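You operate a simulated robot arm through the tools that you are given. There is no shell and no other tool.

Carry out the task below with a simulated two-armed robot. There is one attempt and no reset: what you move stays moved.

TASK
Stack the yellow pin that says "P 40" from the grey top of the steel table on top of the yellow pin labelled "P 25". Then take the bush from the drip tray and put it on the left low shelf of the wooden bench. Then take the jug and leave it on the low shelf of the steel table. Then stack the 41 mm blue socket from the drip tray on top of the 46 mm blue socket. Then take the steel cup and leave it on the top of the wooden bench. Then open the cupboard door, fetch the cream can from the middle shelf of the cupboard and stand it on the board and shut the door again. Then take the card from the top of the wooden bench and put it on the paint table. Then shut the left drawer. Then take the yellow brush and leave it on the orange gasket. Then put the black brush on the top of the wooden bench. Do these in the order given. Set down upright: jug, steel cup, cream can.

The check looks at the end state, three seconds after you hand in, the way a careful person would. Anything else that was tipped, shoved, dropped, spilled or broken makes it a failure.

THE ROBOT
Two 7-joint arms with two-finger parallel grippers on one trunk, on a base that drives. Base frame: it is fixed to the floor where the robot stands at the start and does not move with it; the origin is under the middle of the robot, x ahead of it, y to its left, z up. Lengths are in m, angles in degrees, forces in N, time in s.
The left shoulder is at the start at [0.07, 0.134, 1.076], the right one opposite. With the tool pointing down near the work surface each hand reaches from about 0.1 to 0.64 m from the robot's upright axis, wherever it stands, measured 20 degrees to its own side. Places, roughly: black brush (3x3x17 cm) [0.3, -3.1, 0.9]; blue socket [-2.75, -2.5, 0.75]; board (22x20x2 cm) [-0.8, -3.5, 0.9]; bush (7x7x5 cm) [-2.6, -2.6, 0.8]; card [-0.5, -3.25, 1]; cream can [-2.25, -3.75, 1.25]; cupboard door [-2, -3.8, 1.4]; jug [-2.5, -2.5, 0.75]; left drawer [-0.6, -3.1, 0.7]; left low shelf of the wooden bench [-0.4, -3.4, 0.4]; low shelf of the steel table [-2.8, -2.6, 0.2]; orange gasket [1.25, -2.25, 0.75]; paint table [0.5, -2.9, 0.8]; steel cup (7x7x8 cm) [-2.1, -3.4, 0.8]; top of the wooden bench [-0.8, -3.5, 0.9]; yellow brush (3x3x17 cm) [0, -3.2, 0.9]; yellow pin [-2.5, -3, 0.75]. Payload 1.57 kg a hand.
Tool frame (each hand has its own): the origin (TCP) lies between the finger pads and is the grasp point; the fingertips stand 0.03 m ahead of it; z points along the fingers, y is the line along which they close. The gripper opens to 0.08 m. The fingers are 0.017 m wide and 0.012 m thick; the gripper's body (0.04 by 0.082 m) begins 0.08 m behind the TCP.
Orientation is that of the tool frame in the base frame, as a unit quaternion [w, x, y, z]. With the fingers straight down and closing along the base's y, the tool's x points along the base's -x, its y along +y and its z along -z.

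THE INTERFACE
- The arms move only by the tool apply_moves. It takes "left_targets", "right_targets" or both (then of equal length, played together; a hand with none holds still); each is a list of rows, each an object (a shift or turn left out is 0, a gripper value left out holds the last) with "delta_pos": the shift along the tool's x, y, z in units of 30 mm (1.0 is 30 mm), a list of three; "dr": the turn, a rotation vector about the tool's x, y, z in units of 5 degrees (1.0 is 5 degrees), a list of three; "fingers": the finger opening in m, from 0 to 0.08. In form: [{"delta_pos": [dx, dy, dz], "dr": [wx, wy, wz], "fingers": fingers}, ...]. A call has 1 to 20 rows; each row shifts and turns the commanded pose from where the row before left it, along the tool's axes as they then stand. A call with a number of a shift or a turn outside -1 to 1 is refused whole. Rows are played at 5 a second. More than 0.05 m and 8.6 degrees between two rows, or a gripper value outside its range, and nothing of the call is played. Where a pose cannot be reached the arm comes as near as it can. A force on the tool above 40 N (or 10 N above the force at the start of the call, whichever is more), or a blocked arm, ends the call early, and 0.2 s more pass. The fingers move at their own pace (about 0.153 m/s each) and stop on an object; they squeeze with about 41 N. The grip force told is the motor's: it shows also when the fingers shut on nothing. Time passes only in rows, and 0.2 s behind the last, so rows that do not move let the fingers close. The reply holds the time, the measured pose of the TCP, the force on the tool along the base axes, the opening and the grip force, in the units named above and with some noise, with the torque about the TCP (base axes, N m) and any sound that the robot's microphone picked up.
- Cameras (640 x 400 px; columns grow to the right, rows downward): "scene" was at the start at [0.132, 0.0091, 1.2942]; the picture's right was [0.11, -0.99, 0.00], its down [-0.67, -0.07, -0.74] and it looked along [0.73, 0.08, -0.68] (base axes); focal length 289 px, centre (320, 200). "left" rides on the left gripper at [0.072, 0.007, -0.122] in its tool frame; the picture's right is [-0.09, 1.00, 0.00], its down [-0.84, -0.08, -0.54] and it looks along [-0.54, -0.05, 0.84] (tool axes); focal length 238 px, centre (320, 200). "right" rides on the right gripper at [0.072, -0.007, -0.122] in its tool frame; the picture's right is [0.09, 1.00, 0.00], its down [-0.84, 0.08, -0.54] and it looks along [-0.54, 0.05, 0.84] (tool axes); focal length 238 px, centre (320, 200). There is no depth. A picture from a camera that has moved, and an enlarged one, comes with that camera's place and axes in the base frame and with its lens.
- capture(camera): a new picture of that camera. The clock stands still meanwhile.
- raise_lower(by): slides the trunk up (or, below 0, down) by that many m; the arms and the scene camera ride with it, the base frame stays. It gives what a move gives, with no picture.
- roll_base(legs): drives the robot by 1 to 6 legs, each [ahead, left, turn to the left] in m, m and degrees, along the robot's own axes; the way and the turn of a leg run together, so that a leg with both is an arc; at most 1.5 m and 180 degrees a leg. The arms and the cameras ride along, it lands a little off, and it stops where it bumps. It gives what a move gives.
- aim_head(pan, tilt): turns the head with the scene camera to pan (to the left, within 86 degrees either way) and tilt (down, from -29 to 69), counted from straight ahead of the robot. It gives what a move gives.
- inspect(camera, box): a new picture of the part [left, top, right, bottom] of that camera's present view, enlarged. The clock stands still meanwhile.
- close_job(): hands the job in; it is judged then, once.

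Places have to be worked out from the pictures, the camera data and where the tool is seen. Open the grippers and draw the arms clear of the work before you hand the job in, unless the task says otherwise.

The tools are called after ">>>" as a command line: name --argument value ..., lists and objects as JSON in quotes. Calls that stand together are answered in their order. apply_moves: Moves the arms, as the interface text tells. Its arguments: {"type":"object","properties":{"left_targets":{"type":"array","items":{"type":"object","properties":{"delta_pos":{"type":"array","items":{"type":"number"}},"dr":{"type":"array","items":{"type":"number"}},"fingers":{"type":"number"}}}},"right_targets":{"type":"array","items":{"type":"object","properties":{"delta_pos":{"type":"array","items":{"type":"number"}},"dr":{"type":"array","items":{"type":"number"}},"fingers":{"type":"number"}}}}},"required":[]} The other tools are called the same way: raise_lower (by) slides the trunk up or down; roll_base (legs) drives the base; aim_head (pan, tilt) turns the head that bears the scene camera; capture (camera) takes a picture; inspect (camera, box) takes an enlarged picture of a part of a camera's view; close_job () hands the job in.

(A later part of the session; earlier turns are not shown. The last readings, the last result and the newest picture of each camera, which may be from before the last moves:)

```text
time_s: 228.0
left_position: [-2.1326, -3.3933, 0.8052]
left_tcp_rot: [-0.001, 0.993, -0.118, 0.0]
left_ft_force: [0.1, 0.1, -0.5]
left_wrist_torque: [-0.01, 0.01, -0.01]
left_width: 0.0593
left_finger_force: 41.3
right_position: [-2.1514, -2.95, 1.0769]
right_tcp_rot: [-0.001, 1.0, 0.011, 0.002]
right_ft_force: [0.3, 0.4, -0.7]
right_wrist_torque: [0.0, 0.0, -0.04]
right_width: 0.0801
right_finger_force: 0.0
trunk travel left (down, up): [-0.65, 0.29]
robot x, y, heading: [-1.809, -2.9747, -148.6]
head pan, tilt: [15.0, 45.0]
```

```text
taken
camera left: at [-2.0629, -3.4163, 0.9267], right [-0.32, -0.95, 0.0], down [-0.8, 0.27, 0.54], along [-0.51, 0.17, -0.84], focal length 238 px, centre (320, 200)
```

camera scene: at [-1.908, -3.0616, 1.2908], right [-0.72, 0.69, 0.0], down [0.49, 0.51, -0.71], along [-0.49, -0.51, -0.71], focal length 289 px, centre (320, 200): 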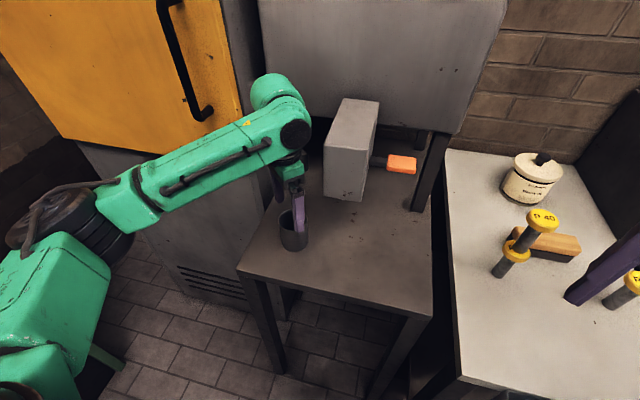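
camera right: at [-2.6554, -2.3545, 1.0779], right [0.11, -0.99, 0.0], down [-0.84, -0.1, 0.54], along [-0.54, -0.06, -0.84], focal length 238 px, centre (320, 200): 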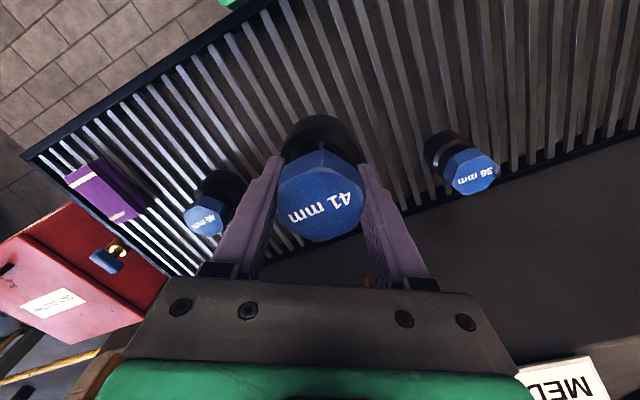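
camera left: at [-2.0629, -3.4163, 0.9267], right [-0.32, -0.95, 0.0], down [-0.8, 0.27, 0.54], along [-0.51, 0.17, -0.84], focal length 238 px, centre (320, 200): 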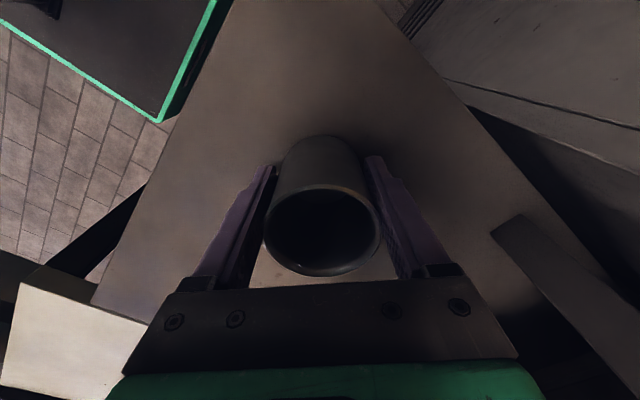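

Cup gripped (59 mm). I lift it straight up 0.27 m.

>>> apply_moves --left_targets '[{"delta_pos": [0, 0, -0.5]}, {"delta_pos": [0, 0, -1]}, {"delta_pos": [0, 0, -1]}, {"delta_pos": [0, 0, -1]}, {"delta_pos": [0, 0, -1]}, {"delta_pos": [0, 0, -1]}, {"delta_pos": [0, 0, -1]}, {"delta_pos": [0, 0, -1]}, {"delta_pos": [0, 0, -1]}, {"delta_pos": [0, 0, -0.7]}, {"delta_pos": [0, 0, 0]}]'

>>> capture --camera "left"

>>> capture --camera "scene"

```text
time_s: 230.4
left_position: [-2.1307, -3.393, 1.0812]
left_tcp_rot: [0.001, 0.993, -0.118, 0.0]
left_ft_force: [-0.8, -1.6, -1.0]
left_wrist_torque: [-0.04, -0.06, 0.02]
left_width: 0.0588
left_finger_force: 40.9
right_position: [-2.151, -2.9503, 1.0772]
right_tcp_rot: [-0.001, 1.0, 0.014, 0.001]
right_ft_force: [0.0, 0.1, 0.7]
right_wrist_torque: [0.0, 0.04, -0.03]
right_width: 0.0803
right_finger_force: 0.0
trunk travel left (down, up): [-0.65, 0.29]
robot x, y, heading: [-1.8114, -2.9721, -148.7]
head pan, tilt: [15.0, 45.0]
```

```text
taken
camera left: at [-2.0609, -3.4164, 1.2025], right [-0.32, -0.95, 0.0], down [-0.8, 0.27, 0.54], along [-0.51, 0.17, -0.84], focal length 238 px, centre (320, 200)
```

left: 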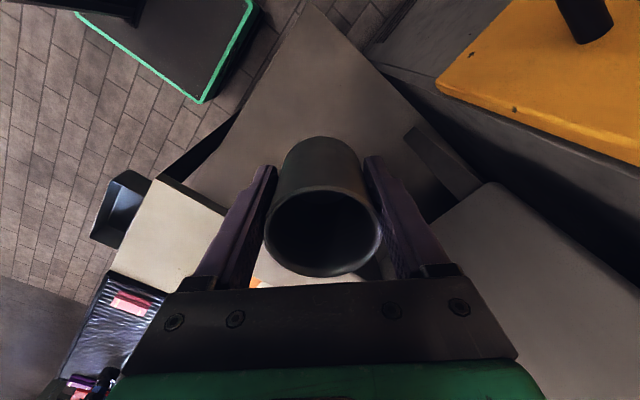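

```text
taken
camera scene: at [-1.9083, -3.0623, 1.2907], right [-0.72, 0.69, 0.0], down [0.49, 0.51, -0.71], along [-0.49, -0.51, -0.71], focal length 289 px, centre (320, 200)
```

scene: 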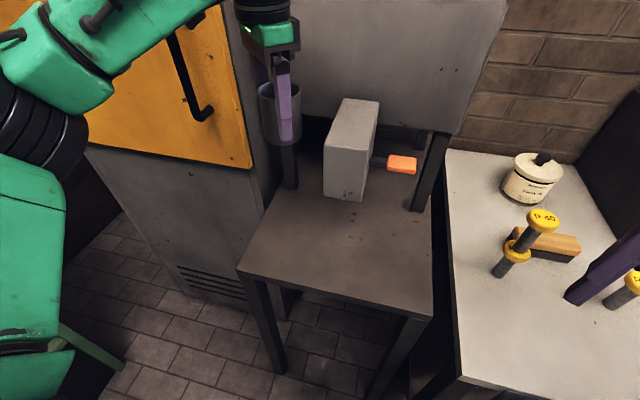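

The cup is held level. I back away and turn left to face the wooden bench, then look over its top.

>>> roll_base --legs '[[-0.45, 0, 0], [0, 0, 90]]'

>>> aim_head --pan 0 --tilt 30

>>> capture --camera "scene"

```text
time_s: 237.0
left_position: [-1.0029, -3.0589, 1.0806]
left_tcp_rot: [0.0, 0.782, 0.623, 0.0]
left_ft_force: [1.0, -0.8, -0.8]
left_wrist_torque: [0.04, 0.0, 0.01]
left_width: 0.0578
left_finger_force: 40.9
right_position: [-1.4474, -3.0851, 1.0771]
right_tcp_rot: [-0.001, 0.693, 0.721, 0.0]
right_ft_force: [-0.1, 0.5, -0.6]
right_wrist_torque: [-0.02, -0.03, 0.0]
right_width: 0.08
right_finger_force: 0.0
trunk travel left (down, up): [-0.65, 0.29]
robot x, y, heading: [-1.4206, -2.7447, -58.0]
head pan, tilt: [15.0, 45.0]
```

```text
time_s: 237.7
left_position: [-1.0045, -3.0589, 1.0821]
left_tcp_rot: [-0.001, 0.782, 0.623, 0.0]
left_ft_force: [0.3, -0.4, -0.6]
left_wrist_torque: [-0.01, 0.03, 0.0]
left_width: 0.0574
left_finger_force: 41.2
right_position: [-1.4467, -3.0856, 1.0782]
right_tcp_rot: [-0.001, 0.693, 0.721, 0.0]
right_ft_force: [-0.5, -0.2, -0.1]
right_wrist_torque: [-0.04, 0.0, -0.02]
right_width: 0.0798
right_finger_force: 0.0
trunk travel left (down, up): [-0.65, 0.29]
robot x, y, heading: [-1.4241, -2.7438, -58.1]
head pan, tilt: [0.0, 30.0]
```

```text
taken
camera scene: at [-1.3497, -2.8614, 1.3133], right [-0.85, -0.53, 0.0], down [-0.27, 0.42, -0.87], along [0.46, -0.73, -0.5], focal length 289 px, centre (320, 200)
```

scene: 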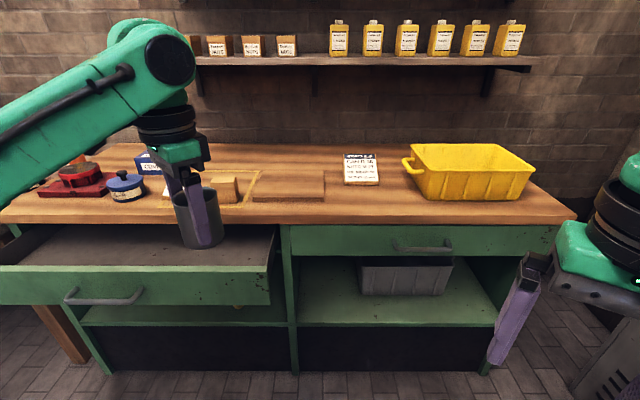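

I zoom in on the bench top to find a free place for the cup and identify the card and board.

>>> inspect --camera "scene" --box '[20, 130, 340, 260]'

>>> inspect --camera "scene" --box '[240, 130, 580, 260]'

```text
2.00 times, centred on (180, 195) of scene
camera zoom: at [-1.3497, -2.8614, 1.3133], right [-0.85, -0.53, 0.0], down [-0.27, 0.42, -0.87], along [0.46, -0.73, -0.5], focal length 579 px, centre (600, 210)
```

zoom: 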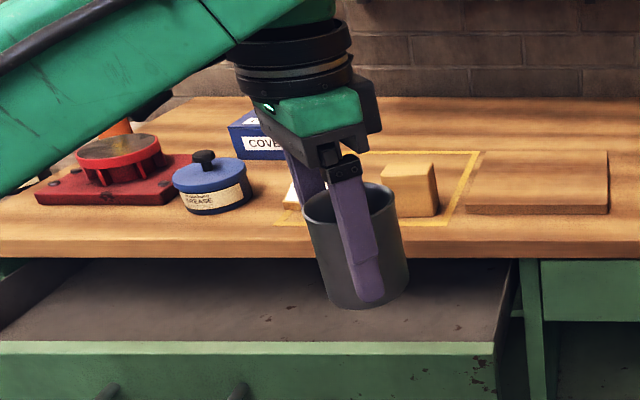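

```text
1.88 times, centred on (410, 195) of scene
camera zoom: at [-1.3497, -2.8614, 1.3133], right [-0.85, -0.53, 0.0], down [-0.27, 0.42, -0.87], along [0.46, -0.73, -0.5], focal length 545 px, centre (151, 209)
```

zoom: 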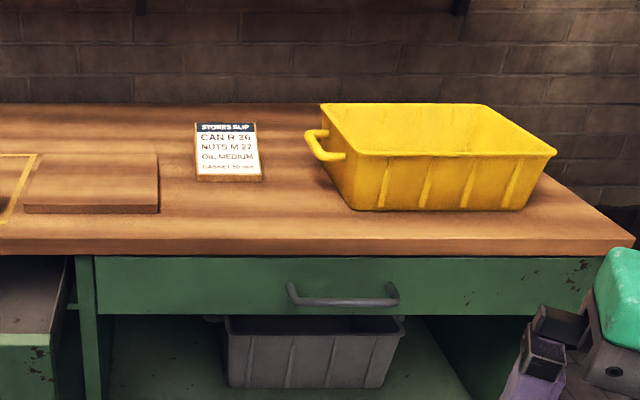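

The card is the small white one in the outlined square, the board lies right of it; a free area is in front of the slip, left of the yellow bin. I drive there with the cup.

>>> roll_base --legs '[[0, -0.36, 0], [0.28, 0, 0]]'

>>> aim_head --pan 15 --tilt 35

>>> capture --camera "scene"

>>> capture --camera "left"

```text
time_s: 241.6
left_position: [-1.1545, -3.4783, 1.082]
left_tcp_rot: [0.0, 0.775, 0.632, 0.001]
left_ft_force: [-1.0, -0.7, -0.6]
left_wrist_torque: [0.0, 0.0, 0.03]
left_width: 0.0571
left_finger_force: 41.8
right_position: [-1.5964, -3.5145, 1.0781]
right_tcp_rot: [-0.001, 0.686, 0.728, 0.0]
right_ft_force: [0.2, 0.1, 1.6]
right_wrist_torque: [-0.04, 0.04, 0.02]
right_width: 0.0799
right_finger_force: 0.0
trunk travel left (down, up): [-0.65, 0.29]
robot x, y, heading: [-1.576, -3.1745, -56.6]
head pan, tilt: [0.0, 30.0]
```

```text
time_s: 242.4
left_position: [-1.1531, -3.4795, 1.081]
left_tcp_rot: [0.0, 0.775, 0.632, 0.001]
left_ft_force: [-0.1, -0.4, -0.6]
left_wrist_torque: [0.0, 0.01, -0.02]
left_width: 0.0568
left_finger_force: 40.8
right_position: [-1.5954, -3.5166, 1.0773]
right_tcp_rot: [-0.002, 0.686, 0.728, 0.001]
right_ft_force: [-0.6, 0.1, 0.2]
right_wrist_torque: [-0.01, 0.01, -0.04]
right_width: 0.0799
right_finger_force: 0.1
trunk travel left (down, up): [-0.65, 0.29]
robot x, y, heading: [-1.5797, -3.174, -56.8]
head pan, tilt: [15.0, 35.0]
```

```text
taken
camera scene: at [-1.4872, -3.2725, 1.3055], right [-0.67, -0.75, 0.0], down [-0.43, 0.38, -0.82], along [0.61, -0.54, -0.57], focal length 289 px, centre (320, 200)
```

scene: 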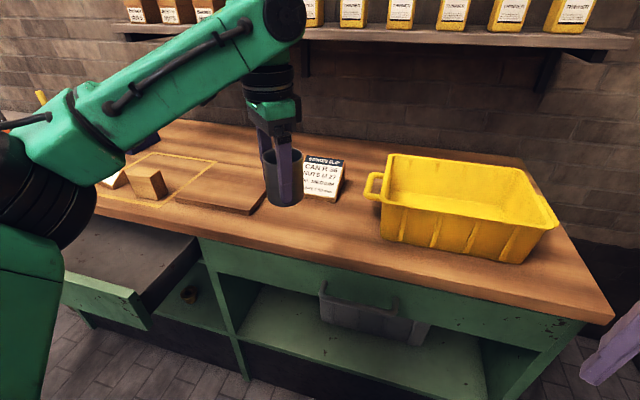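

```text
taken
camera left: at [-1.1319, -3.4103, 1.2024], right [0.96, -0.29, 0.0], down [-0.24, -0.8, 0.54], along [-0.16, -0.52, -0.84], focal length 238 px, centre (320, 200)
```

left: 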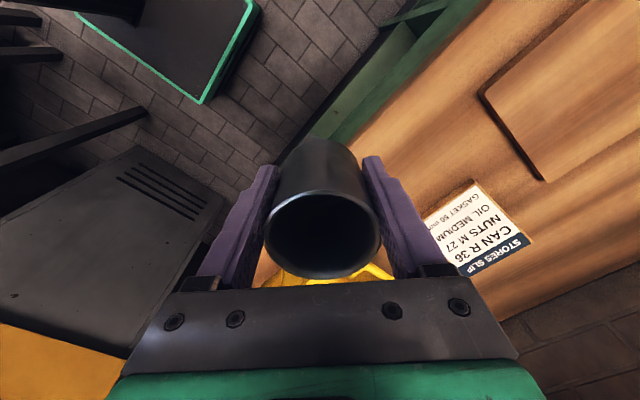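

The free spot (s≈1.10 along the bench) is straight ahead of the cup. I drive 0.165 m forward over the bench edge.

>>> roll_base --legs '[[0.165, 0, -1.5]]'

>>> capture --camera "left"

>>> capture --camera "scene"

```text
time_s: 243.8
left_position: [-1.0743, -3.6261, 1.0827]
left_tcp_rot: [0.0, 0.783, 0.622, 0.0]
left_ft_force: [0.8, -0.3, -0.1]
left_wrist_torque: [0.03, -0.01, -0.01]
left_width: 0.0565
left_finger_force: 41.0
right_position: [-1.5183, -3.6498, 1.0774]
right_tcp_rot: [0.0, 0.695, 0.719, 0.0]
right_ft_force: [0.9, -0.7, -0.3]
right_wrist_torque: [0.02, -0.03, -0.02]
right_width: 0.0802
right_finger_force: 0.0
trunk travel left (down, up): [-0.65, 0.29]
robot x, y, heading: [-1.4936, -3.3088, -58.4]
head pan, tilt: [15.0, 35.0]
```

```text
taken
camera left: at [-1.0511, -3.5574, 1.2032], right [0.95, -0.32, 0.0], down [-0.27, -0.8, 0.54], along [-0.17, -0.52, -0.84], focal length 238 px, centre (320, 200)
```

left: 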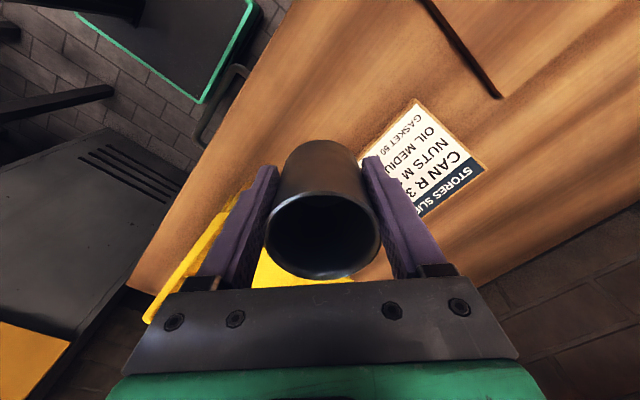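

```text
taken
camera scene: at [-1.4028, -3.4105, 1.3057], right [-0.68, -0.73, 0.0], down [-0.42, 0.39, -0.82], along [0.6, -0.56, -0.57], focal length 289 px, centre (320, 200)
```

scene: 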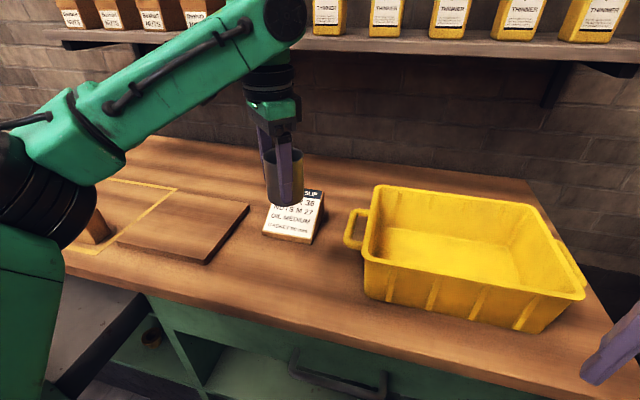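

The slip stand is 3 cm behind the cup's rear edge; I shift the cup 2 cm toward the front edge, lower 0.115 m, and look.

>>> apply_moves --left_targets '[{"delta_pos": [0.52, -0.51, 0]}, {"delta_pos": [0, 0, 0.8]}, {"delta_pos": [0, 0, 1]}, {"delta_pos": [0, 0, 1]}, {"delta_pos": [0, 0, 1]}, {"delta_pos": [0, 0, 0]}]'

>>> inspect --camera "scene" --box '[200, 140, 400, 300]'

```text
time_s: 245.2
left_position: [-1.0846, -3.6083, 0.9687]
left_tcp_rot: [0.0, 0.784, 0.621, 0.001]
left_ft_force: [0.1, 0.0, -1.1]
left_wrist_torque: [-0.01, -0.03, -0.03]
left_width: 0.0564
left_finger_force: 41.1
right_position: [-1.5167, -3.6513, 1.0778]
right_tcp_rot: [0.0, 0.695, 0.719, 0.0]
right_ft_force: [-0.4, -0.7, 0.1]
right_wrist_torque: [-0.04, -0.03, 0.0]
right_width: 0.08
right_finger_force: 0.1
trunk travel left (down, up): [-0.65, 0.29]
robot x, y, heading: [-1.4906, -3.3088, -58.0]
head pan, tilt: [15.0, 35.0]
```

```text
2.50 times, centred on (300, 220) of scene
camera zoom: at [-1.4025, -3.4115, 1.3056], right [-0.68, -0.73, 0.0], down [-0.42, 0.39, -0.82], along [0.6, -0.56, -0.57], focal length 724 px, centre (370, 150)
```

zoom: 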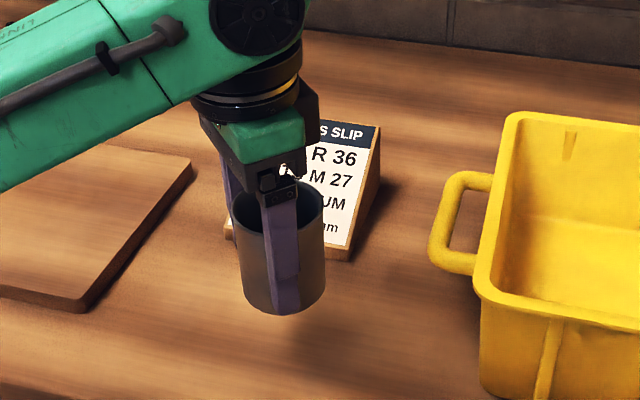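

The cup hangs a few cm above a free spot. I lower 20 mm and then creep.

>>> apply_moves --left_targets '[{"delta_pos": [0, 0, 0.33]}, {"delta_pos": [0, 0, 0.33]}, {"delta_pos": [0, 0, 0]}]'

>>> apply_moves --left_targets '[{"delta_pos": [0, 0, 0.08]}, {"delta_pos": [0, 0, 0.08]}, {"delta_pos": [0, 0, 0.08]}, {"delta_pos": [0, 0, 0]}]'

>>> inspect --camera "scene" --box '[200, 140, 400, 300]'

```text
time_s: 246.0
left_position: [-1.0842, -3.607, 0.9486]
left_tcp_rot: [0.0, 0.783, 0.622, 0.0]
left_ft_force: [-0.8, 0.1, -2.0]
left_wrist_torque: [0.0, 0.02, 0.02]
left_width: 0.0565
left_finger_force: 40.8
right_position: [-1.5169, -3.6519, 1.0771]
right_tcp_rot: [0.0, 0.695, 0.719, 0.001]
right_ft_force: [-0.1, 0.1, -0.6]
right_wrist_torque: [0.0, 0.02, 0.03]
right_width: 0.0797
right_finger_force: 0.1
trunk travel left (down, up): [-0.65, 0.29]
robot x, y, heading: [-1.4933, -3.3087, -58.3]
head pan, tilt: [15.0, 35.0]
```

```text
time_s: 247.0
left_position: [-1.0854, -3.6083, 0.9419]
left_tcp_rot: [0.0, 0.783, 0.622, 0.0]
left_ft_force: [-0.9, 0.1, -1.4]
left_wrist_torque: [0.03, 0.02, 0.02]
left_width: 0.0561
left_finger_force: 41.3
right_position: [-1.5172, -3.6514, 1.0776]
right_tcp_rot: [0.001, 0.696, 0.718, 0.001]
right_ft_force: [0.1, -0.3, -0.9]
right_wrist_torque: [0.02, -0.03, 0.01]
right_width: 0.0803
right_finger_force: 0.1
trunk travel left (down, up): [-0.65, 0.29]
robot x, y, heading: [-1.4912, -3.3122, -58.3]
head pan, tilt: [15.0, 35.0]
```

```text
2.50 times, centred on (300, 220) of scene
camera zoom: at [-1.4021, -3.4117, 1.3056], right [-0.68, -0.73, 0.0], down [-0.42, 0.39, -0.82], along [0.6, -0.56, -0.57], focal length 724 px, centre (370, 150)
```

zoom: 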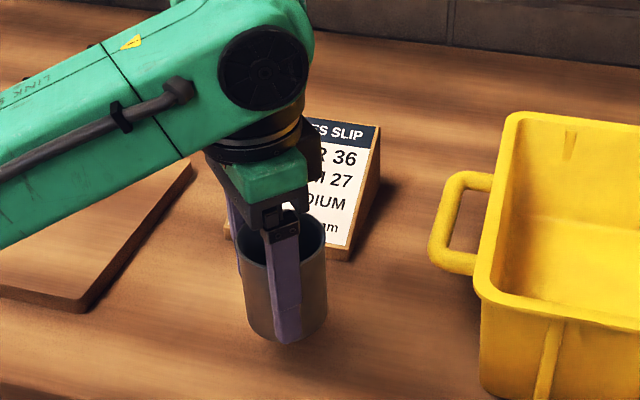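

Close to the surface now; I continue creeping 2 mm at a time, watching the force.

>>> apply_moves --left_targets '[{"delta_pos": [0, 0, 0.07]}, {"delta_pos": [0, 0, 0.07]}, {"delta_pos": [0, 0, 0]}]'

>>> apply_moves --left_targets '[{"delta_pos": [0, 0, 0.07]}, {"delta_pos": [0, 0, 0.07]}, {"delta_pos": [0, 0, 0]}]'

>>> apply_moves --left_targets '[{"delta_pos": [0, 0, 0.07]}, {"delta_pos": [0, 0, 0]}]'

```text
time_s: 247.8
left_position: [-1.0851, -3.6085, 0.9365]
left_tcp_rot: [0.0, 0.782, 0.623, 0.001]
left_ft_force: [0.7, 0.5, -0.1]
left_wrist_torque: [0.0, 0.0, 0.0]
left_width: 0.0562
left_finger_force: 41.1
right_position: [-1.5163, -3.6515, 1.0776]
right_tcp_rot: [0.0, 0.696, 0.718, 0.0]
right_ft_force: [-0.2, 0.1, -0.2]
right_wrist_torque: [-0.01, 0.02, -0.01]
right_width: 0.0799
right_finger_force: 0.1
trunk travel left (down, up): [-0.65, 0.29]
robot x, y, heading: [-1.4928, -3.3066, -58.2]
head pan, tilt: [15.0, 35.0]
```

```text
time_s: 248.6
left_position: [-1.0848, -3.6097, 0.932]
left_tcp_rot: [0.0, 0.783, 0.622, 0.0]
left_ft_force: [0.0, 0.1, -0.9]
left_wrist_torque: [-0.01, -0.02, 0.04]
left_width: 0.056
left_finger_force: 40.4
right_position: [-1.5169, -3.6522, 1.0772]
right_tcp_rot: [0.0, 0.695, 0.719, 0.0]
right_ft_force: [0.0, -0.7, -0.9]
right_wrist_torque: [-0.03, 0.0, 0.0]
right_width: 0.0798
right_finger_force: 0.0
trunk travel left (down, up): [-0.65, 0.29]
robot x, y, heading: [-1.492, -3.3088, -58.0]
head pan, tilt: [15.0, 35.0]
```

```text
time_s: 249.2
left_position: [-1.0863, -3.6095, 0.9308]
left_tcp_rot: [0.0, 0.783, 0.622, 0.0]
left_ft_force: [0.6, 1.4, -1.3]
left_wrist_torque: [0.0, -0.05, 0.01]
left_width: 0.0558
left_finger_force: 41.4
right_position: [-1.5164, -3.652, 1.0777]
right_tcp_rot: [0.0, 0.695, 0.719, -0.001]
right_ft_force: [-0.8, 0.1, 0.1]
right_wrist_torque: [0.01, 0.0, 0.03]
right_width: 0.08
right_finger_force: 0.0
trunk travel left (down, up): [-0.65, 0.29]
robot x, y, heading: [-1.4907, -3.3104, -58.2]
head pan, tilt: [15.0, 35.0]
```

Not yet in contact. I go on creeping.

>>> apply_moves --left_targets '[{"delta_pos": [0, 0, 0.07]}, {"delta_pos": [0, 0, 0.07]}, {"delta_pos": [0, 0, 0]}]'

>>> apply_moves --left_targets '[{"delta_pos": [0, 0, 0.07]}, {"delta_pos": [0, 0, 0.07]}, {"delta_pos": [0, 0, 0]}]'

>>> inspect --camera "scene" --box '[200, 140, 400, 300]'

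```text
time_s: 250.0
left_position: [-1.0849, -3.6074, 0.9256]
left_tcp_rot: [0.0, 0.784, 0.621, 0.0]
left_ft_force: [0.6, 0.0, -0.8]
left_wrist_torque: [0.02, -0.02, 0.01]
left_width: 0.0557
left_finger_force: 40.9
right_position: [-1.5163, -3.6528, 1.0785]
right_tcp_rot: [0.0, 0.695, 0.719, 0.0]
right_ft_force: [0.1, 0.4, -0.3]
right_wrist_torque: [-0.01, 0.0, -0.03]
right_width: 0.0801
right_finger_force: 0.1
trunk travel left (down, up): [-0.65, 0.29]
robot x, y, heading: [-1.4894, -3.3114, -57.9]
head pan, tilt: [15.0, 35.0]
```

```text
time_s: 250.8
left_position: [-1.0855, -3.6093, 0.9208]
left_tcp_rot: [0.001, 0.783, 0.622, 0.001]
left_ft_force: [0.8, 0.1, -0.1]
left_wrist_torque: [0.02, 0.01, -0.02]
left_width: 0.0557
left_finger_force: 40.7
right_position: [-1.5174, -3.6526, 1.0772]
right_tcp_rot: [0.0, 0.695, 0.719, 0.0]
right_ft_force: [0.8, -0.3, 0.5]
right_wrist_torque: [-0.01, 0.0, -0.01]
right_width: 0.0798
right_finger_force: 0.0
trunk travel left (down, up): [-0.65, 0.29]
robot x, y, heading: [-1.4897, -3.3075, -57.9]
head pan, tilt: [15.0, 35.0]
```

```text
2.50 times, centred on (300, 220) of scene
camera zoom: at [-1.4021, -3.4117, 1.3056], right [-0.68, -0.73, 0.0], down [-0.42, 0.39, -0.82], along [0.6, -0.56, -0.57], focal length 724 px, centre (370, 150)
```

zoom: 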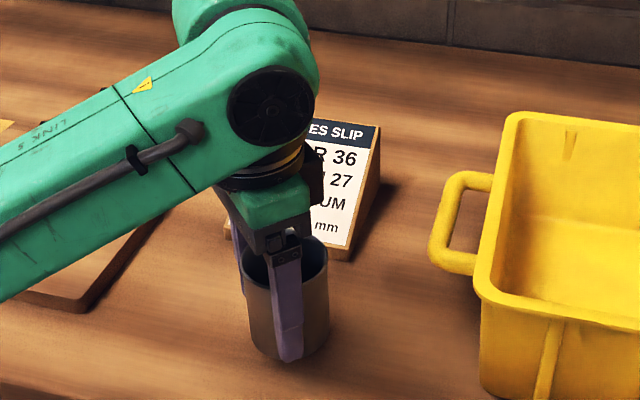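

Still free. I continue down in 2 mm steps.

>>> apply_moves --left_targets '[{"delta_pos": [0, 0, 0.07]}, {"delta_pos": [0, 0, 0.07]}, {"delta_pos": [0, 0, 0]}]'

>>> apply_moves --left_targets '[{"delta_pos": [0, 0, 0.07]}, {"delta_pos": [0, 0, 0.07]}, {"delta_pos": [0, 0, 0]}]'

>>> apply_moves --left_targets '[{"delta_pos": [0, 0, 0.07]}, {"delta_pos": [0, 0, 0]}]'

```text
time_s: 251.6
left_position: [-1.0844, -3.6088, 0.9177]
left_tcp_rot: [0.0, 0.783, 0.621, 0.001]
left_ft_force: [0.6, -0.6, -0.4]
left_wrist_torque: [0.01, -0.03, 0.0]
left_width: 0.0558
left_finger_force: 40.8
right_position: [-1.5172, -3.6518, 1.0779]
right_tcp_rot: [0.001, 0.695, 0.719, 0.0]
right_ft_force: [0.3, 0.8, -0.9]
right_wrist_torque: [0.03, -0.01, 0.02]
right_width: 0.08
right_finger_force: 0.0
trunk travel left (down, up): [-0.65, 0.29]
robot x, y, heading: [-1.4881, -3.3106, -58.3]
head pan, tilt: [15.0, 35.0]
```

```text
time_s: 252.4
left_position: [-1.0853, -3.6085, 0.9134]
left_tcp_rot: [-0.001, 0.783, 0.622, 0.0]
left_ft_force: [0.7, 0.7, -0.6]
left_wrist_torque: [0.02, 0.01, 0.0]
left_width: 0.0554
left_finger_force: 40.5
right_position: [-1.5167, -3.6515, 1.0776]
right_tcp_rot: [0.0, 0.695, 0.719, 0.0]
right_ft_force: [0.6, -0.2, 0.0]
right_wrist_torque: [0.01, 0.0, 0.0]
right_width: 0.0799
right_finger_force: 0.1
trunk travel left (down, up): [-0.65, 0.29]
robot x, y, heading: [-1.4889, -3.3088, -57.9]
head pan, tilt: [15.0, 35.0]
```

```text
time_s: 253.0
left_position: [-1.0857, -3.6093, 0.9107]
left_tcp_rot: [0.0, 0.783, 0.622, 0.0]
left_ft_force: [0.5, -1.4, -1.5]
left_wrist_torque: [0.01, 0.01, -0.01]
left_width: 0.0556
left_finger_force: 40.9
right_position: [-1.5169, -3.6515, 1.0779]
right_tcp_rot: [0.001, 0.695, 0.719, -0.001]
right_ft_force: [-0.2, -0.5, -0.1]
right_wrist_torque: [0.01, -0.01, -0.02]
right_width: 0.0799
right_finger_force: 0.0
trunk travel left (down, up): [-0.65, 0.29]
robot x, y, heading: [-1.4868, -3.309, -57.9]
head pan, tilt: [15.0, 35.0]
```

>>> apply_moves --left_targets '[{"delta_pos": [0, 0, 0.06]}, {"delta_pos": [0, 0, 0.06]}, {"delta_pos": [0, 0, 0]}]'

>>> apply_moves --left_targets '[{"delta_pos": [0, 0, 0.06]}, {"delta_pos": [0, 0, 0.06]}, {"delta_pos": [0, 0, 0]}]'

>>> capture --camera "left"

>>> inspect --camera "scene" --box '[200, 140, 400, 300]'

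```text
time_s: 253.8
left_position: [-1.0836, -3.6097, 0.9078]
left_tcp_rot: [0.0, 0.783, 0.622, 0.0]
left_ft_force: [0.8, 0.2, -1.1]
left_wrist_torque: [-0.01, -0.02, -0.02]
left_width: 0.0555
left_finger_force: 41.5
right_position: [-1.5166, -3.6513, 1.0777]
right_tcp_rot: [0.0, 0.695, 0.719, 0.0]
right_ft_force: [0.0, -1.2, -0.6]
right_wrist_torque: [0.0, 0.02, -0.03]
right_width: 0.0801
right_finger_force: 0.1
trunk travel left (down, up): [-0.65, 0.29]
robot x, y, heading: [-1.4899, -3.3084, -58.0]
head pan, tilt: [15.0, 35.0]
```

```text
time_s: 254.6
left_position: [-1.0859, -3.6085, 0.9044]
left_tcp_rot: [0.002, 0.783, 0.622, 0.0]
left_ft_force: [2.8, -0.5, 8.5]
left_wrist_torque: [-0.18, 0.06, 0.04]
left_width: 0.0549
left_finger_force: 40.9
right_position: [-1.5163, -3.651, 1.0785]
right_tcp_rot: [0.0, 0.696, 0.718, 0.0]
right_ft_force: [-0.5, -0.5, -0.4]
right_wrist_torque: [0.01, 0.0, 0.0]
right_width: 0.0798
right_finger_force: 0.1
trunk travel left (down, up): [-0.65, 0.29]
robot x, y, heading: [-1.4912, -3.3089, -58.0]
head pan, tilt: [15.0, 35.0]
```

```text
taken
camera left: at [-1.0621, -3.5394, 1.0263], right [0.95, -0.31, 0.0], down [-0.27, -0.8, 0.54], along [-0.17, -0.52, -0.84], focal length 238 px, centre (320, 200)
```

left: 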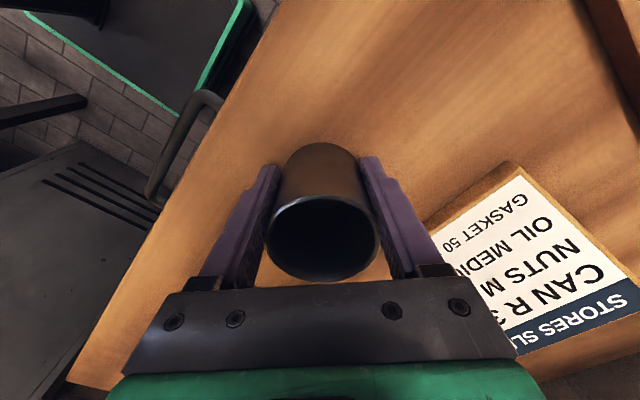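

```text
2.50 times, centred on (300, 220) of scene
camera zoom: at [-1.4025, -3.411, 1.3058], right [-0.68, -0.73, 0.0], down [-0.42, 0.39, -0.82], along [0.6, -0.56, -0.57], focal length 724 px, centre (370, 150)
```

zoom: 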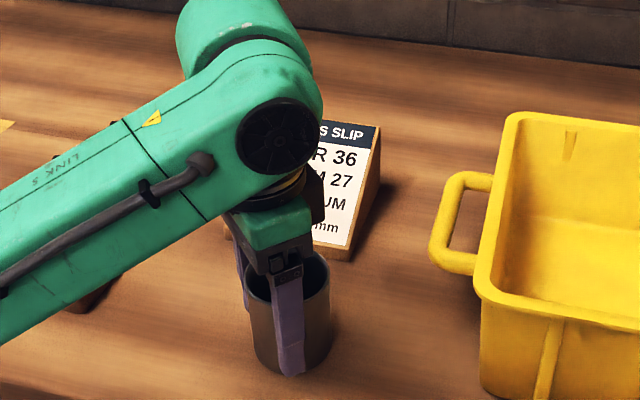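

The cup touches the bench (top ≈ z 0.857). I ease up 1 mm and open.

>>> apply_moves --left_targets '[{"delta_pos": [0, 0, -0.06]}, {"delta_pos": [0, 0, 0]}]'

>>> apply_moves --left_targets '[{"fingers": 0.06}, {"fingers": 0.07}, {"fingers": 0.08}, {"delta_pos": [0, 0, 0]}]'

>>> capture --camera "left"

```text
time_s: 255.2
left_position: [-1.0858, -3.6078, 0.905]
left_tcp_rot: [0.0, 0.783, 0.622, 0.0]
left_ft_force: [1.6, 2.0, 3.1]
left_wrist_torque: [-0.11, -0.02, 0.02]
left_width: 0.0548
left_finger_force: 41.3
right_position: [-1.517, -3.6508, 1.0788]
right_tcp_rot: [-0.001, 0.695, 0.719, 0.0]
right_ft_force: [0.3, 1.0, 0.6]
right_wrist_torque: [0.01, -0.03, -0.03]
right_width: 0.0799
right_finger_force: 0.0
trunk travel left (down, up): [-0.65, 0.29]
robot x, y, heading: [-1.4947, -3.3082, -57.9]
head pan, tilt: [15.0, 35.0]
```

```text
time_s: 256.2
left_position: [-1.0855, -3.6093, 0.9047]
left_tcp_rot: [0.0, 0.783, 0.622, 0.0]
left_ft_force: [-0.4, 0.1, -0.2]
left_wrist_torque: [0.01, 0.01, -0.04]
left_width: 0.0803
left_finger_force: 0.1
right_position: [-1.5174, -3.6522, 1.0769]
right_tcp_rot: [-0.001, 0.696, 0.718, 0.0]
right_ft_force: [-0.3, 0.0, -0.3]
right_wrist_torque: [0.0, -0.02, 0.0]
right_width: 0.0798
right_finger_force: 0.1
trunk travel left (down, up): [-0.65, 0.29]
robot x, y, heading: [-1.4917, -3.3056, -58.3]
head pan, tilt: [15.0, 35.0]
```

```text
taken
camera left: at [-1.0621, -3.5406, 1.0266], right [0.95, -0.32, 0.0], down [-0.27, -0.8, 0.54], along [-0.17, -0.51, -0.84], focal length 238 px, centre (320, 200)
```

left: 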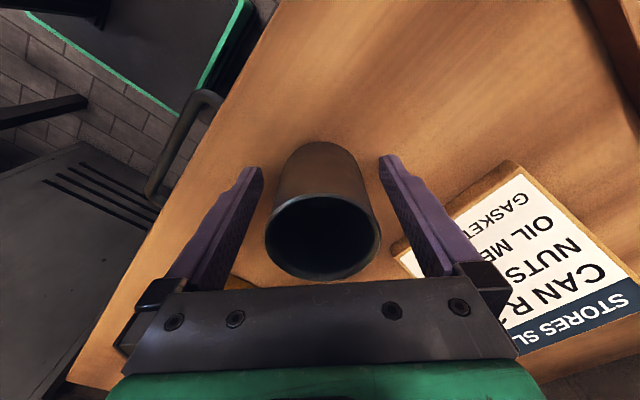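

The cup stands on the bench. I raise the left hand, then back off.

>>> apply_moves --left_targets '[{"delta_pos": [0, 0, -0.5]}, {"delta_pos": [0, 0, -1]}, {"delta_pos": [0, 0, -1]}, {"delta_pos": [0, 0, -1]}, {"delta_pos": [0, 0, -1]}, {"delta_pos": [0, 0, -1]}, {"delta_pos": [0, 0, -1]}]'

>>> roll_base --legs '[[-0.4, 0, 0]]'

>>> capture --camera "scene"

```text
time_s: 257.8
left_position: [-1.0858, -3.6077, 1.1003]
left_tcp_rot: [0.001, 0.783, 0.622, 0.001]
left_ft_force: [-0.6, 0.1, -0.6]
left_wrist_torque: [0.03, -0.02, 0.0]
left_width: 0.0801
left_finger_force: 0.1
right_position: [-1.5185, -3.6517, 1.0774]
right_tcp_rot: [-0.001, 0.695, 0.719, 0.0]
right_ft_force: [-0.3, -0.9, -0.4]
right_wrist_torque: [0.0, 0.0, 0.0]
right_width: 0.08
right_finger_force: 0.0
trunk travel left (down, up): [-0.65, 0.29]
robot x, y, heading: [-1.4918, -3.3095, -58.1]
head pan, tilt: [15.0, 35.0]
```

```text
time_s: 260.3
left_position: [-1.2859, -3.2805, 1.0987]
left_tcp_rot: [0.0, 0.781, 0.624, -0.001]
left_ft_force: [-0.1, -1.2, 0.1]
left_wrist_torque: [0.01, 0.01, -0.01]
left_width: 0.08
left_finger_force: 0.0
right_position: [-1.7186, -3.3259, 1.0774]
right_tcp_rot: [-0.001, 0.694, 0.72, 0.0]
right_ft_force: [-0.2, 0.3, -0.1]
right_wrist_torque: [0.01, 0.02, 0.02]
right_width: 0.0799
right_finger_force: 0.0
trunk travel left (down, up): [-0.65, 0.29]
robot x, y, heading: [-1.6982, -2.9842, -57.8]
head pan, tilt: [15.0, 35.0]
```

```text
taken
camera scene: at [-1.6057, -3.0851, 1.3055], right [-0.68, -0.73, 0.0], down [-0.42, 0.39, -0.82], along [0.6, -0.56, -0.57], focal length 289 px, centre (320, 200)
```

scene: 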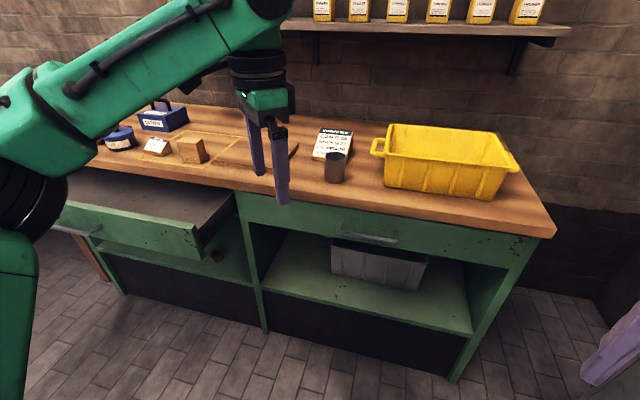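

The cup stands on the bench. Next the cupboard: I move clear, turn to face it and slide in front of it.

>>> roll_base --legs '[[0, 0.4, 0], [0, 0, -90.7], [0, 0.5, 0]]'

>>> aim_head --pan -5 --tilt 10

>>> capture --camera "scene"

```text
time_s: 269.1
left_position: [-1.3824, -3.5986, 1.0998]
left_tcp_rot: [0.001, 0.994, -0.11, 0.0]
left_ft_force: [0.3, -0.1, 0.0]
left_wrist_torque: [0.02, -0.03, 0.01]
left_width: 0.08
left_finger_force: 0.1
right_position: [-1.4291, -3.1655, 1.077]
right_tcp_rot: [0.0, 1.0, 0.021, 0.001]
right_ft_force: [-0.3, 0.4, 0.2]
right_wrist_torque: [-0.02, -0.01, -0.01]
right_width: 0.0799
right_finger_force: 0.0
trunk travel left (down, up): [-0.65, 0.29]
robot x, y, heading: [-1.0849, -3.1888, -147.8]
head pan, tilt: [15.0, 35.0]
```

```text
time_s: 269.9
left_position: [-1.383, -3.5982, 1.1002]
left_tcp_rot: [0.0, 0.994, -0.111, 0.001]
left_ft_force: [1.2, 0.6, -0.4]
left_wrist_torque: [0.01, 0.02, 0.02]
left_width: 0.0803
left_finger_force: 0.0
right_position: [-1.4284, -3.1654, 1.0764]
right_tcp_rot: [0.001, 1.0, 0.022, 0.001]
right_ft_force: [0.2, -0.4, 0.7]
right_wrist_torque: [0.0, 0.01, 0.04]
right_width: 0.0802
right_finger_force: 0.1
trunk travel left (down, up): [-0.65, 0.29]
robot x, y, heading: [-1.0862, -3.1848, -147.7]
head pan, tilt: [-5.0, 10.0]
```

```text
taken
camera scene: at [-1.2122, -3.2571, 1.3456], right [-0.46, 0.89, 0.0], down [0.16, 0.08, -0.98], along [-0.87, -0.45, -0.17], focal length 289 px, centre (320, 200)
```

scene: 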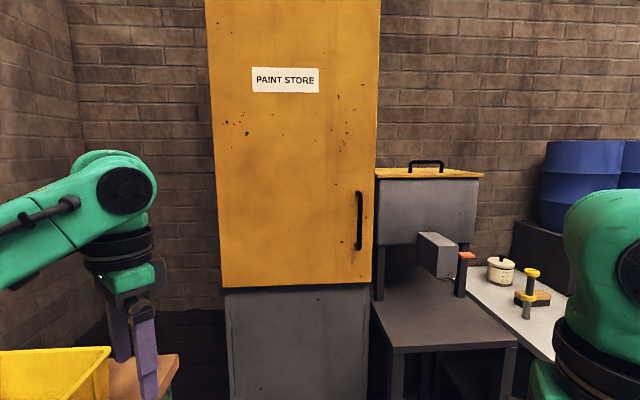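

Handle: vertical bar, z ≈ 1.01–1.21, about 0.2 m to my right; hinge on the left. I extend the right hand and turn it (roll 150°) toward the horizontal pose.

>>> apply_moves --right_targets '[{"delta_pos": [-0.87, 0.48, 0]}, {"delta_pos": [-0.87, 0.48, 0]}, {"delta_pos": [-0.87, 0.48, 0]}, {"delta_pos": [-0.87, 0.48, 0]}, {"delta_pos": [-0.87, 0.48, 0]}, {"delta_pos": [-0.87, 0.48, 0]}, {"delta_pos": [-0.87, 0.48, 0]}, {"dr": [0, 0, 1]}, {"dr": [0, 0, 1]}, {"dr": [0, 0, 1]}, {"dr": [0, 0, 1]}, {"dr": [0, 0, 1]}, {"dr": [0, 0, 1]}, {"dr": [0, 0, 1]}, {"dr": [0, 0, 1]}, {"dr": [0, 0, 1]}, {"dr": [0, 0, 1]}]'

>>> apply_moves --right_targets '[{"dr": [0, 0, 1]}, {"dr": [0, 0, 1]}, {"dr": [0, 0, 1]}, {"dr": [0, 0, 1]}, {"dr": [0, 0, 1]}, {"dr": [0, 0, 1]}, {"dr": [0, 0, 1]}, {"dr": [0, 0, 1]}, {"dr": [0, 0, 1]}, {"dr": [0, 0, 1]}, {"dr": [0, 0, 1]}, {"dr": [0, 0, 1]}, {"dr": [0, 0, 1]}, {"dr": [0, 0, 1]}, {"dr": [0, 0, 1]}, {"dr": [0, 0, 1]}, {"dr": [0, 0, 1]}, {"dr": [0, 0, 1]}, {"dr": [0, 0, 1]}, {"dr": [0, 0, 1]}]'

>>> apply_moves --right_targets '[{"dr": [0, 1, 0]}, {"dr": [0, 1, 0]}, {"dr": [0, 1, 0]}, {"dr": [0, 1, 0]}, {"dr": [0, 1, 0]}, {"dr": [0, 1, 0]}, {"dr": [0, 1, 0]}, {"dr": [0, 1, 0]}, {"dr": [0, 1, 0]}, {"dr": [0, 1, 0]}, {"dr": [0, 1, 0]}, {"dr": [0, 1, 0]}, {"dr": [0, 1, 0]}, {"dr": [0, 1, 0]}, {"dr": [0, 1, 0]}, {"dr": [0, 1, 0]}]'

>>> capture --camera "right"

```text
time_s: 273.5
left_position: [-1.383, -3.5981, 1.0999]
left_tcp_rot: [-0.001, 0.994, -0.109, 0.001]
left_ft_force: [-1.6, -0.3, -0.3]
left_wrist_torque: [-0.01, 0.01, -0.01]
left_width: 0.08
left_finger_force: 0.1
right_position: [-1.6075, -3.2741, 1.0778]
right_tcp_rot: [-0.001, 0.915, -0.404, 0.001]
right_ft_force: [-0.4, 0.0, -0.2]
right_wrist_torque: [0.0, 0.01, 0.03]
right_width: 0.0796
right_finger_force: 0.1
trunk travel left (down, up): [-0.65, 0.29]
robot x, y, heading: [-1.0871, -3.1875, -147.6]
head pan, tilt: [-5.0, 10.0]
```

```text
time_s: 277.7
left_position: [-1.383, -3.5981, 1.1008]
left_tcp_rot: [0.0, 0.994, -0.11, 0.0]
left_ft_force: [-0.2, -0.4, 0.1]
left_wrist_torque: [0.0, 0.05, -0.01]
left_width: 0.08
left_finger_force: 0.2
right_position: [-1.6074, -3.2746, 1.0774]
right_tcp_rot: [0.001, -0.278, 0.961, 0.0]
right_ft_force: [-0.5, 0.4, 0.2]
right_wrist_torque: [0.05, 0.03, 0.01]
right_width: 0.0801
right_finger_force: 0.0
trunk travel left (down, up): [-0.65, 0.29]
robot x, y, heading: [-1.0873, -3.1885, -147.7]
head pan, tilt: [-5.0, 10.0]
```

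```text
time_s: 281.1
left_position: [-1.3808, -3.5976, 1.1001]
left_tcp_rot: [0.001, 0.994, -0.11, 0.001]
left_ft_force: [0.4, -1.0, 0.6]
left_wrist_torque: [0.01, 0.0, 0.01]
left_width: 0.08
left_finger_force: 0.0
right_position: [-1.6071, -3.2748, 1.0761]
right_tcp_rot: [-0.618, -0.213, 0.735, -0.18]
right_ft_force: [-0.1, -0.5, 0.4]
right_wrist_torque: [0.0, -0.02, 0.0]
right_width: 0.08
right_finger_force: 0.1
trunk travel left (down, up): [-0.65, 0.29]
robot x, y, heading: [-1.0847, -3.1832, -147.7]
head pan, tilt: [-5.0, 10.0]
```

```text
taken
camera right: at [-1.513, -3.2215, 1.1691], right [-0.55, 0.83, 0.09], down [0.53, 0.43, -0.73], along [-0.65, -0.35, -0.68], focal length 238 px, centre (320, 200)
```

right: 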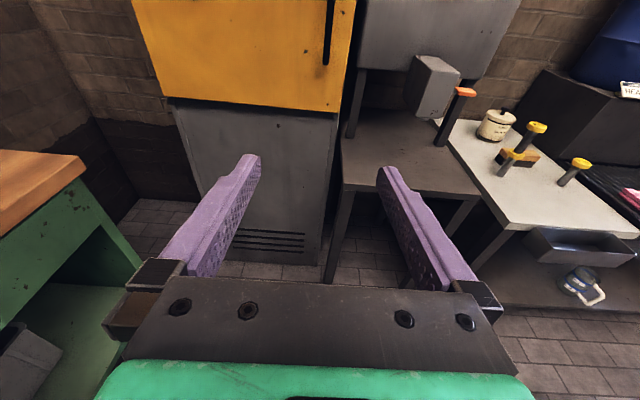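

The right hand is nearly level and in line with the handle (r offset within 1 cm). I draw the left hand in, raise the trunk 4 cm, and drive ahead 0.4 m.

>>> apply_moves --left_targets '[{"delta_pos": [0.718, -0.696, 0]}, {"delta_pos": [0.718, -0.696, 0]}, {"delta_pos": [0.718, -0.696, 0]}, {"delta_pos": [0.718, -0.696, 0]}, {"delta_pos": [0.718, -0.696, 0]}, {"delta_pos": [0.718, -0.696, 0]}, {"delta_pos": [0.718, -0.696, 0]}, {"delta_pos": [0.718, -0.696, 0]}, {"delta_pos": [0.718, -0.696, 0]}]'

>>> raise_lower --by 0.04

>>> roll_base --legs '[[0.4, 0, -0.8]]'

>>> capture --camera "right"

>>> aim_head --pan -15 --tilt 15

>>> capture --camera "scene"

```text
time_s: 283.1
left_position: [-1.1522, -3.4597, 1.0995]
left_tcp_rot: [0.001, 0.994, -0.11, 0.0]
left_ft_force: [0.7, 0.7, 1.1]
left_wrist_torque: [-0.02, 0.04, 0.03]
left_width: 0.0799
left_finger_force: 0.0
right_position: [-1.6053, -3.2743, 1.0773]
right_tcp_rot: [-0.618, -0.213, 0.735, -0.179]
right_ft_force: [0.2, 0.8, 0.8]
right_wrist_torque: [-0.02, -0.02, -0.02]
right_width: 0.08
right_finger_force: 0.0
trunk travel left (down, up): [-0.65, 0.29]
robot x, y, heading: [-1.0901, -3.1862, -147.9]
head pan, tilt: [-5.0, 10.0]
```

```text
time_s: 284.0
left_position: [-1.1525, -3.4606, 1.139]
left_tcp_rot: [0.0, 0.994, -0.11, 0.001]
left_ft_force: [-0.4, 0.4, 0.8]
left_wrist_torque: [0.01, -0.01, 0.0]
left_width: 0.0799
left_finger_force: 0.0
right_position: [-1.6086, -3.2738, 1.1155]
right_tcp_rot: [-0.617, -0.213, 0.736, -0.179]
right_ft_force: [0.4, 0.1, 0.6]
right_wrist_torque: [-0.02, -0.02, 0.02]
right_width: 0.0801
right_finger_force: 0.0
trunk travel left (down, up): [-0.69, 0.25]
robot x, y, heading: [-1.0879, -3.1876, -147.6]
head pan, tilt: [-5.0, 10.0]
```

```text
time_s: 286.5
left_position: [-1.5022, -3.6776, 1.14]
left_tcp_rot: [0.0, 0.994, -0.113, 0.0]
left_ft_force: [0.5, -0.5, -0.5]
left_wrist_torque: [0.0, -0.01, 0.01]
left_width: 0.0799
left_finger_force: 0.0
right_position: [-1.955, -3.4886, 1.1159]
right_tcp_rot: [-0.618, -0.212, 0.736, -0.177]
right_ft_force: [0.1, 0.3, 0.0]
right_wrist_torque: [0.01, 0.03, 0.01]
right_width: 0.0801
right_finger_force: 0.1
trunk travel left (down, up): [-0.69, 0.25]
robot x, y, heading: [-1.4307, -3.4047, -147.9]
head pan, tilt: [-5.0, 10.0]
```

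```text
taken
camera right: at [-1.8603, -3.4367, 1.2094], right [-0.54, 0.84, 0.09], down [0.54, 0.43, -0.73], along [-0.65, -0.35, -0.68], focal length 238 px, centre (320, 200)
```

right: 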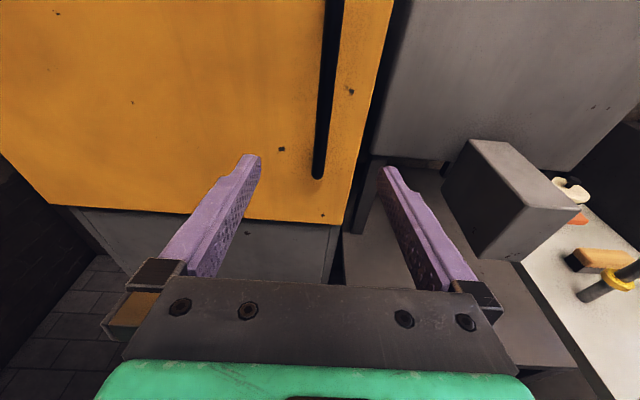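

```text
time_s: 287.2
left_position: [-1.5027, -3.6784, 1.14]
left_tcp_rot: [0.0, 0.994, -0.113, -0.001]
left_ft_force: [0.2, -1.4, 0.2]
left_wrist_torque: [-0.02, -0.04, -0.01]
left_width: 0.0799
left_finger_force: 0.0
right_position: [-1.9547, -3.4878, 1.1175]
right_tcp_rot: [-0.618, -0.211, 0.736, -0.177]
right_ft_force: [-0.9, -0.6, -0.5]
right_wrist_torque: [0.0, 0.01, 0.03]
right_width: 0.0802
right_finger_force: 0.0
trunk travel left (down, up): [-0.69, 0.25]
robot x, y, heading: [-1.4364, -3.4095, -147.8]
head pan, tilt: [-15.0, 15.0]
```

```text
taken
camera scene: at [-1.5666, -3.4599, 1.3776], right [-0.29, 0.96, 0.0], down [0.25, 0.08, -0.97], along [-0.92, -0.28, -0.26], focal length 289 px, centre (320, 200)
```

scene: 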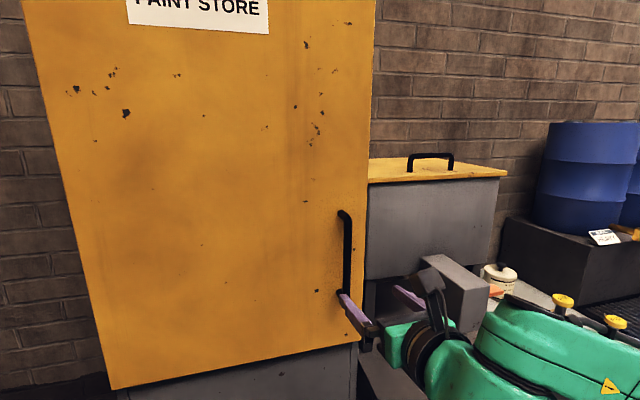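

Triangulated handle foot: (-2.074,-3.557,1.026); the bar is 0.138 m ahead of the grip and centred. I advance 0.10 m horizontally and look.

>>> apply_moves --right_targets '[{"delta_pos": [0.145, 0.04, 0.82], "fingers": 0.08}, {"delta_pos": [0.145, 0.04, 0.82]}, {"delta_pos": [0.145, 0.04, 0.82]}, {"delta_pos": [0.145, 0.04, 0.82]}, {"delta_pos": [0, 0, 0]}]'

>>> capture --camera "right"

>>> inspect --camera "scene" --box '[290, 190, 450, 370]'

```text
time_s: 288.4
left_position: [-1.5014, -3.677, 1.1395]
left_tcp_rot: [0.001, 0.994, -0.114, 0.0]
left_ft_force: [0.3, 0.6, -0.2]
left_wrist_torque: [-0.01, 0.0, -0.01]
left_width: 0.0801
left_finger_force: 0.0
right_position: [-2.0422, -3.5393, 1.1174]
right_tcp_rot: [-0.618, -0.211, 0.736, -0.177]
right_ft_force: [1.1, 0.3, -0.8]
right_wrist_torque: [0.02, -0.02, -0.01]
right_width: 0.0799
right_finger_force: 0.0
trunk travel left (down, up): [-0.69, 0.25]
robot x, y, heading: [-1.4371, -3.4063, -148.0]
head pan, tilt: [-15.0, 15.0]
```

```text
taken
camera right: at [-1.9474, -3.4878, 1.2099], right [-0.54, 0.84, 0.09], down [0.54, 0.43, -0.73], along [-0.65, -0.35, -0.68], focal length 238 px, centre (320, 200)
```

right: 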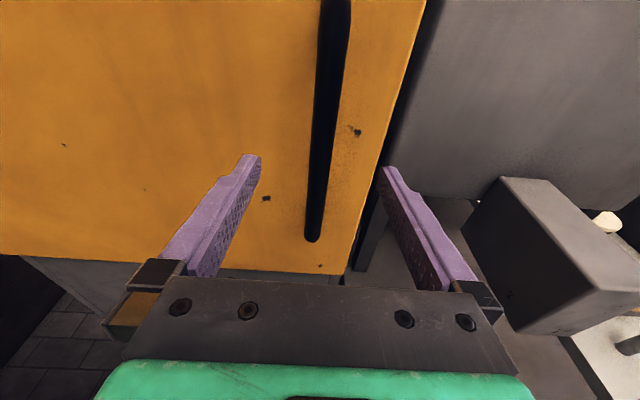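

```text
2.22 times, centred on (370, 280) of scene
camera zoom: at [-1.5656, -3.4591, 1.3777], right [-0.29, 0.96, 0.0], down [0.25, 0.08, -0.97], along [-0.92, -0.28, -0.26], focal length 643 px, centre (209, 22)
```

zoom: 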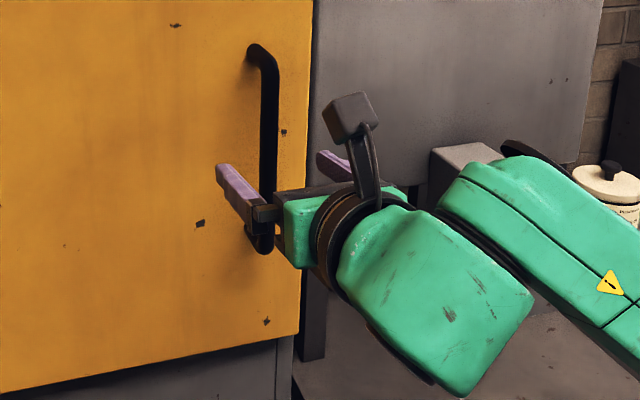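

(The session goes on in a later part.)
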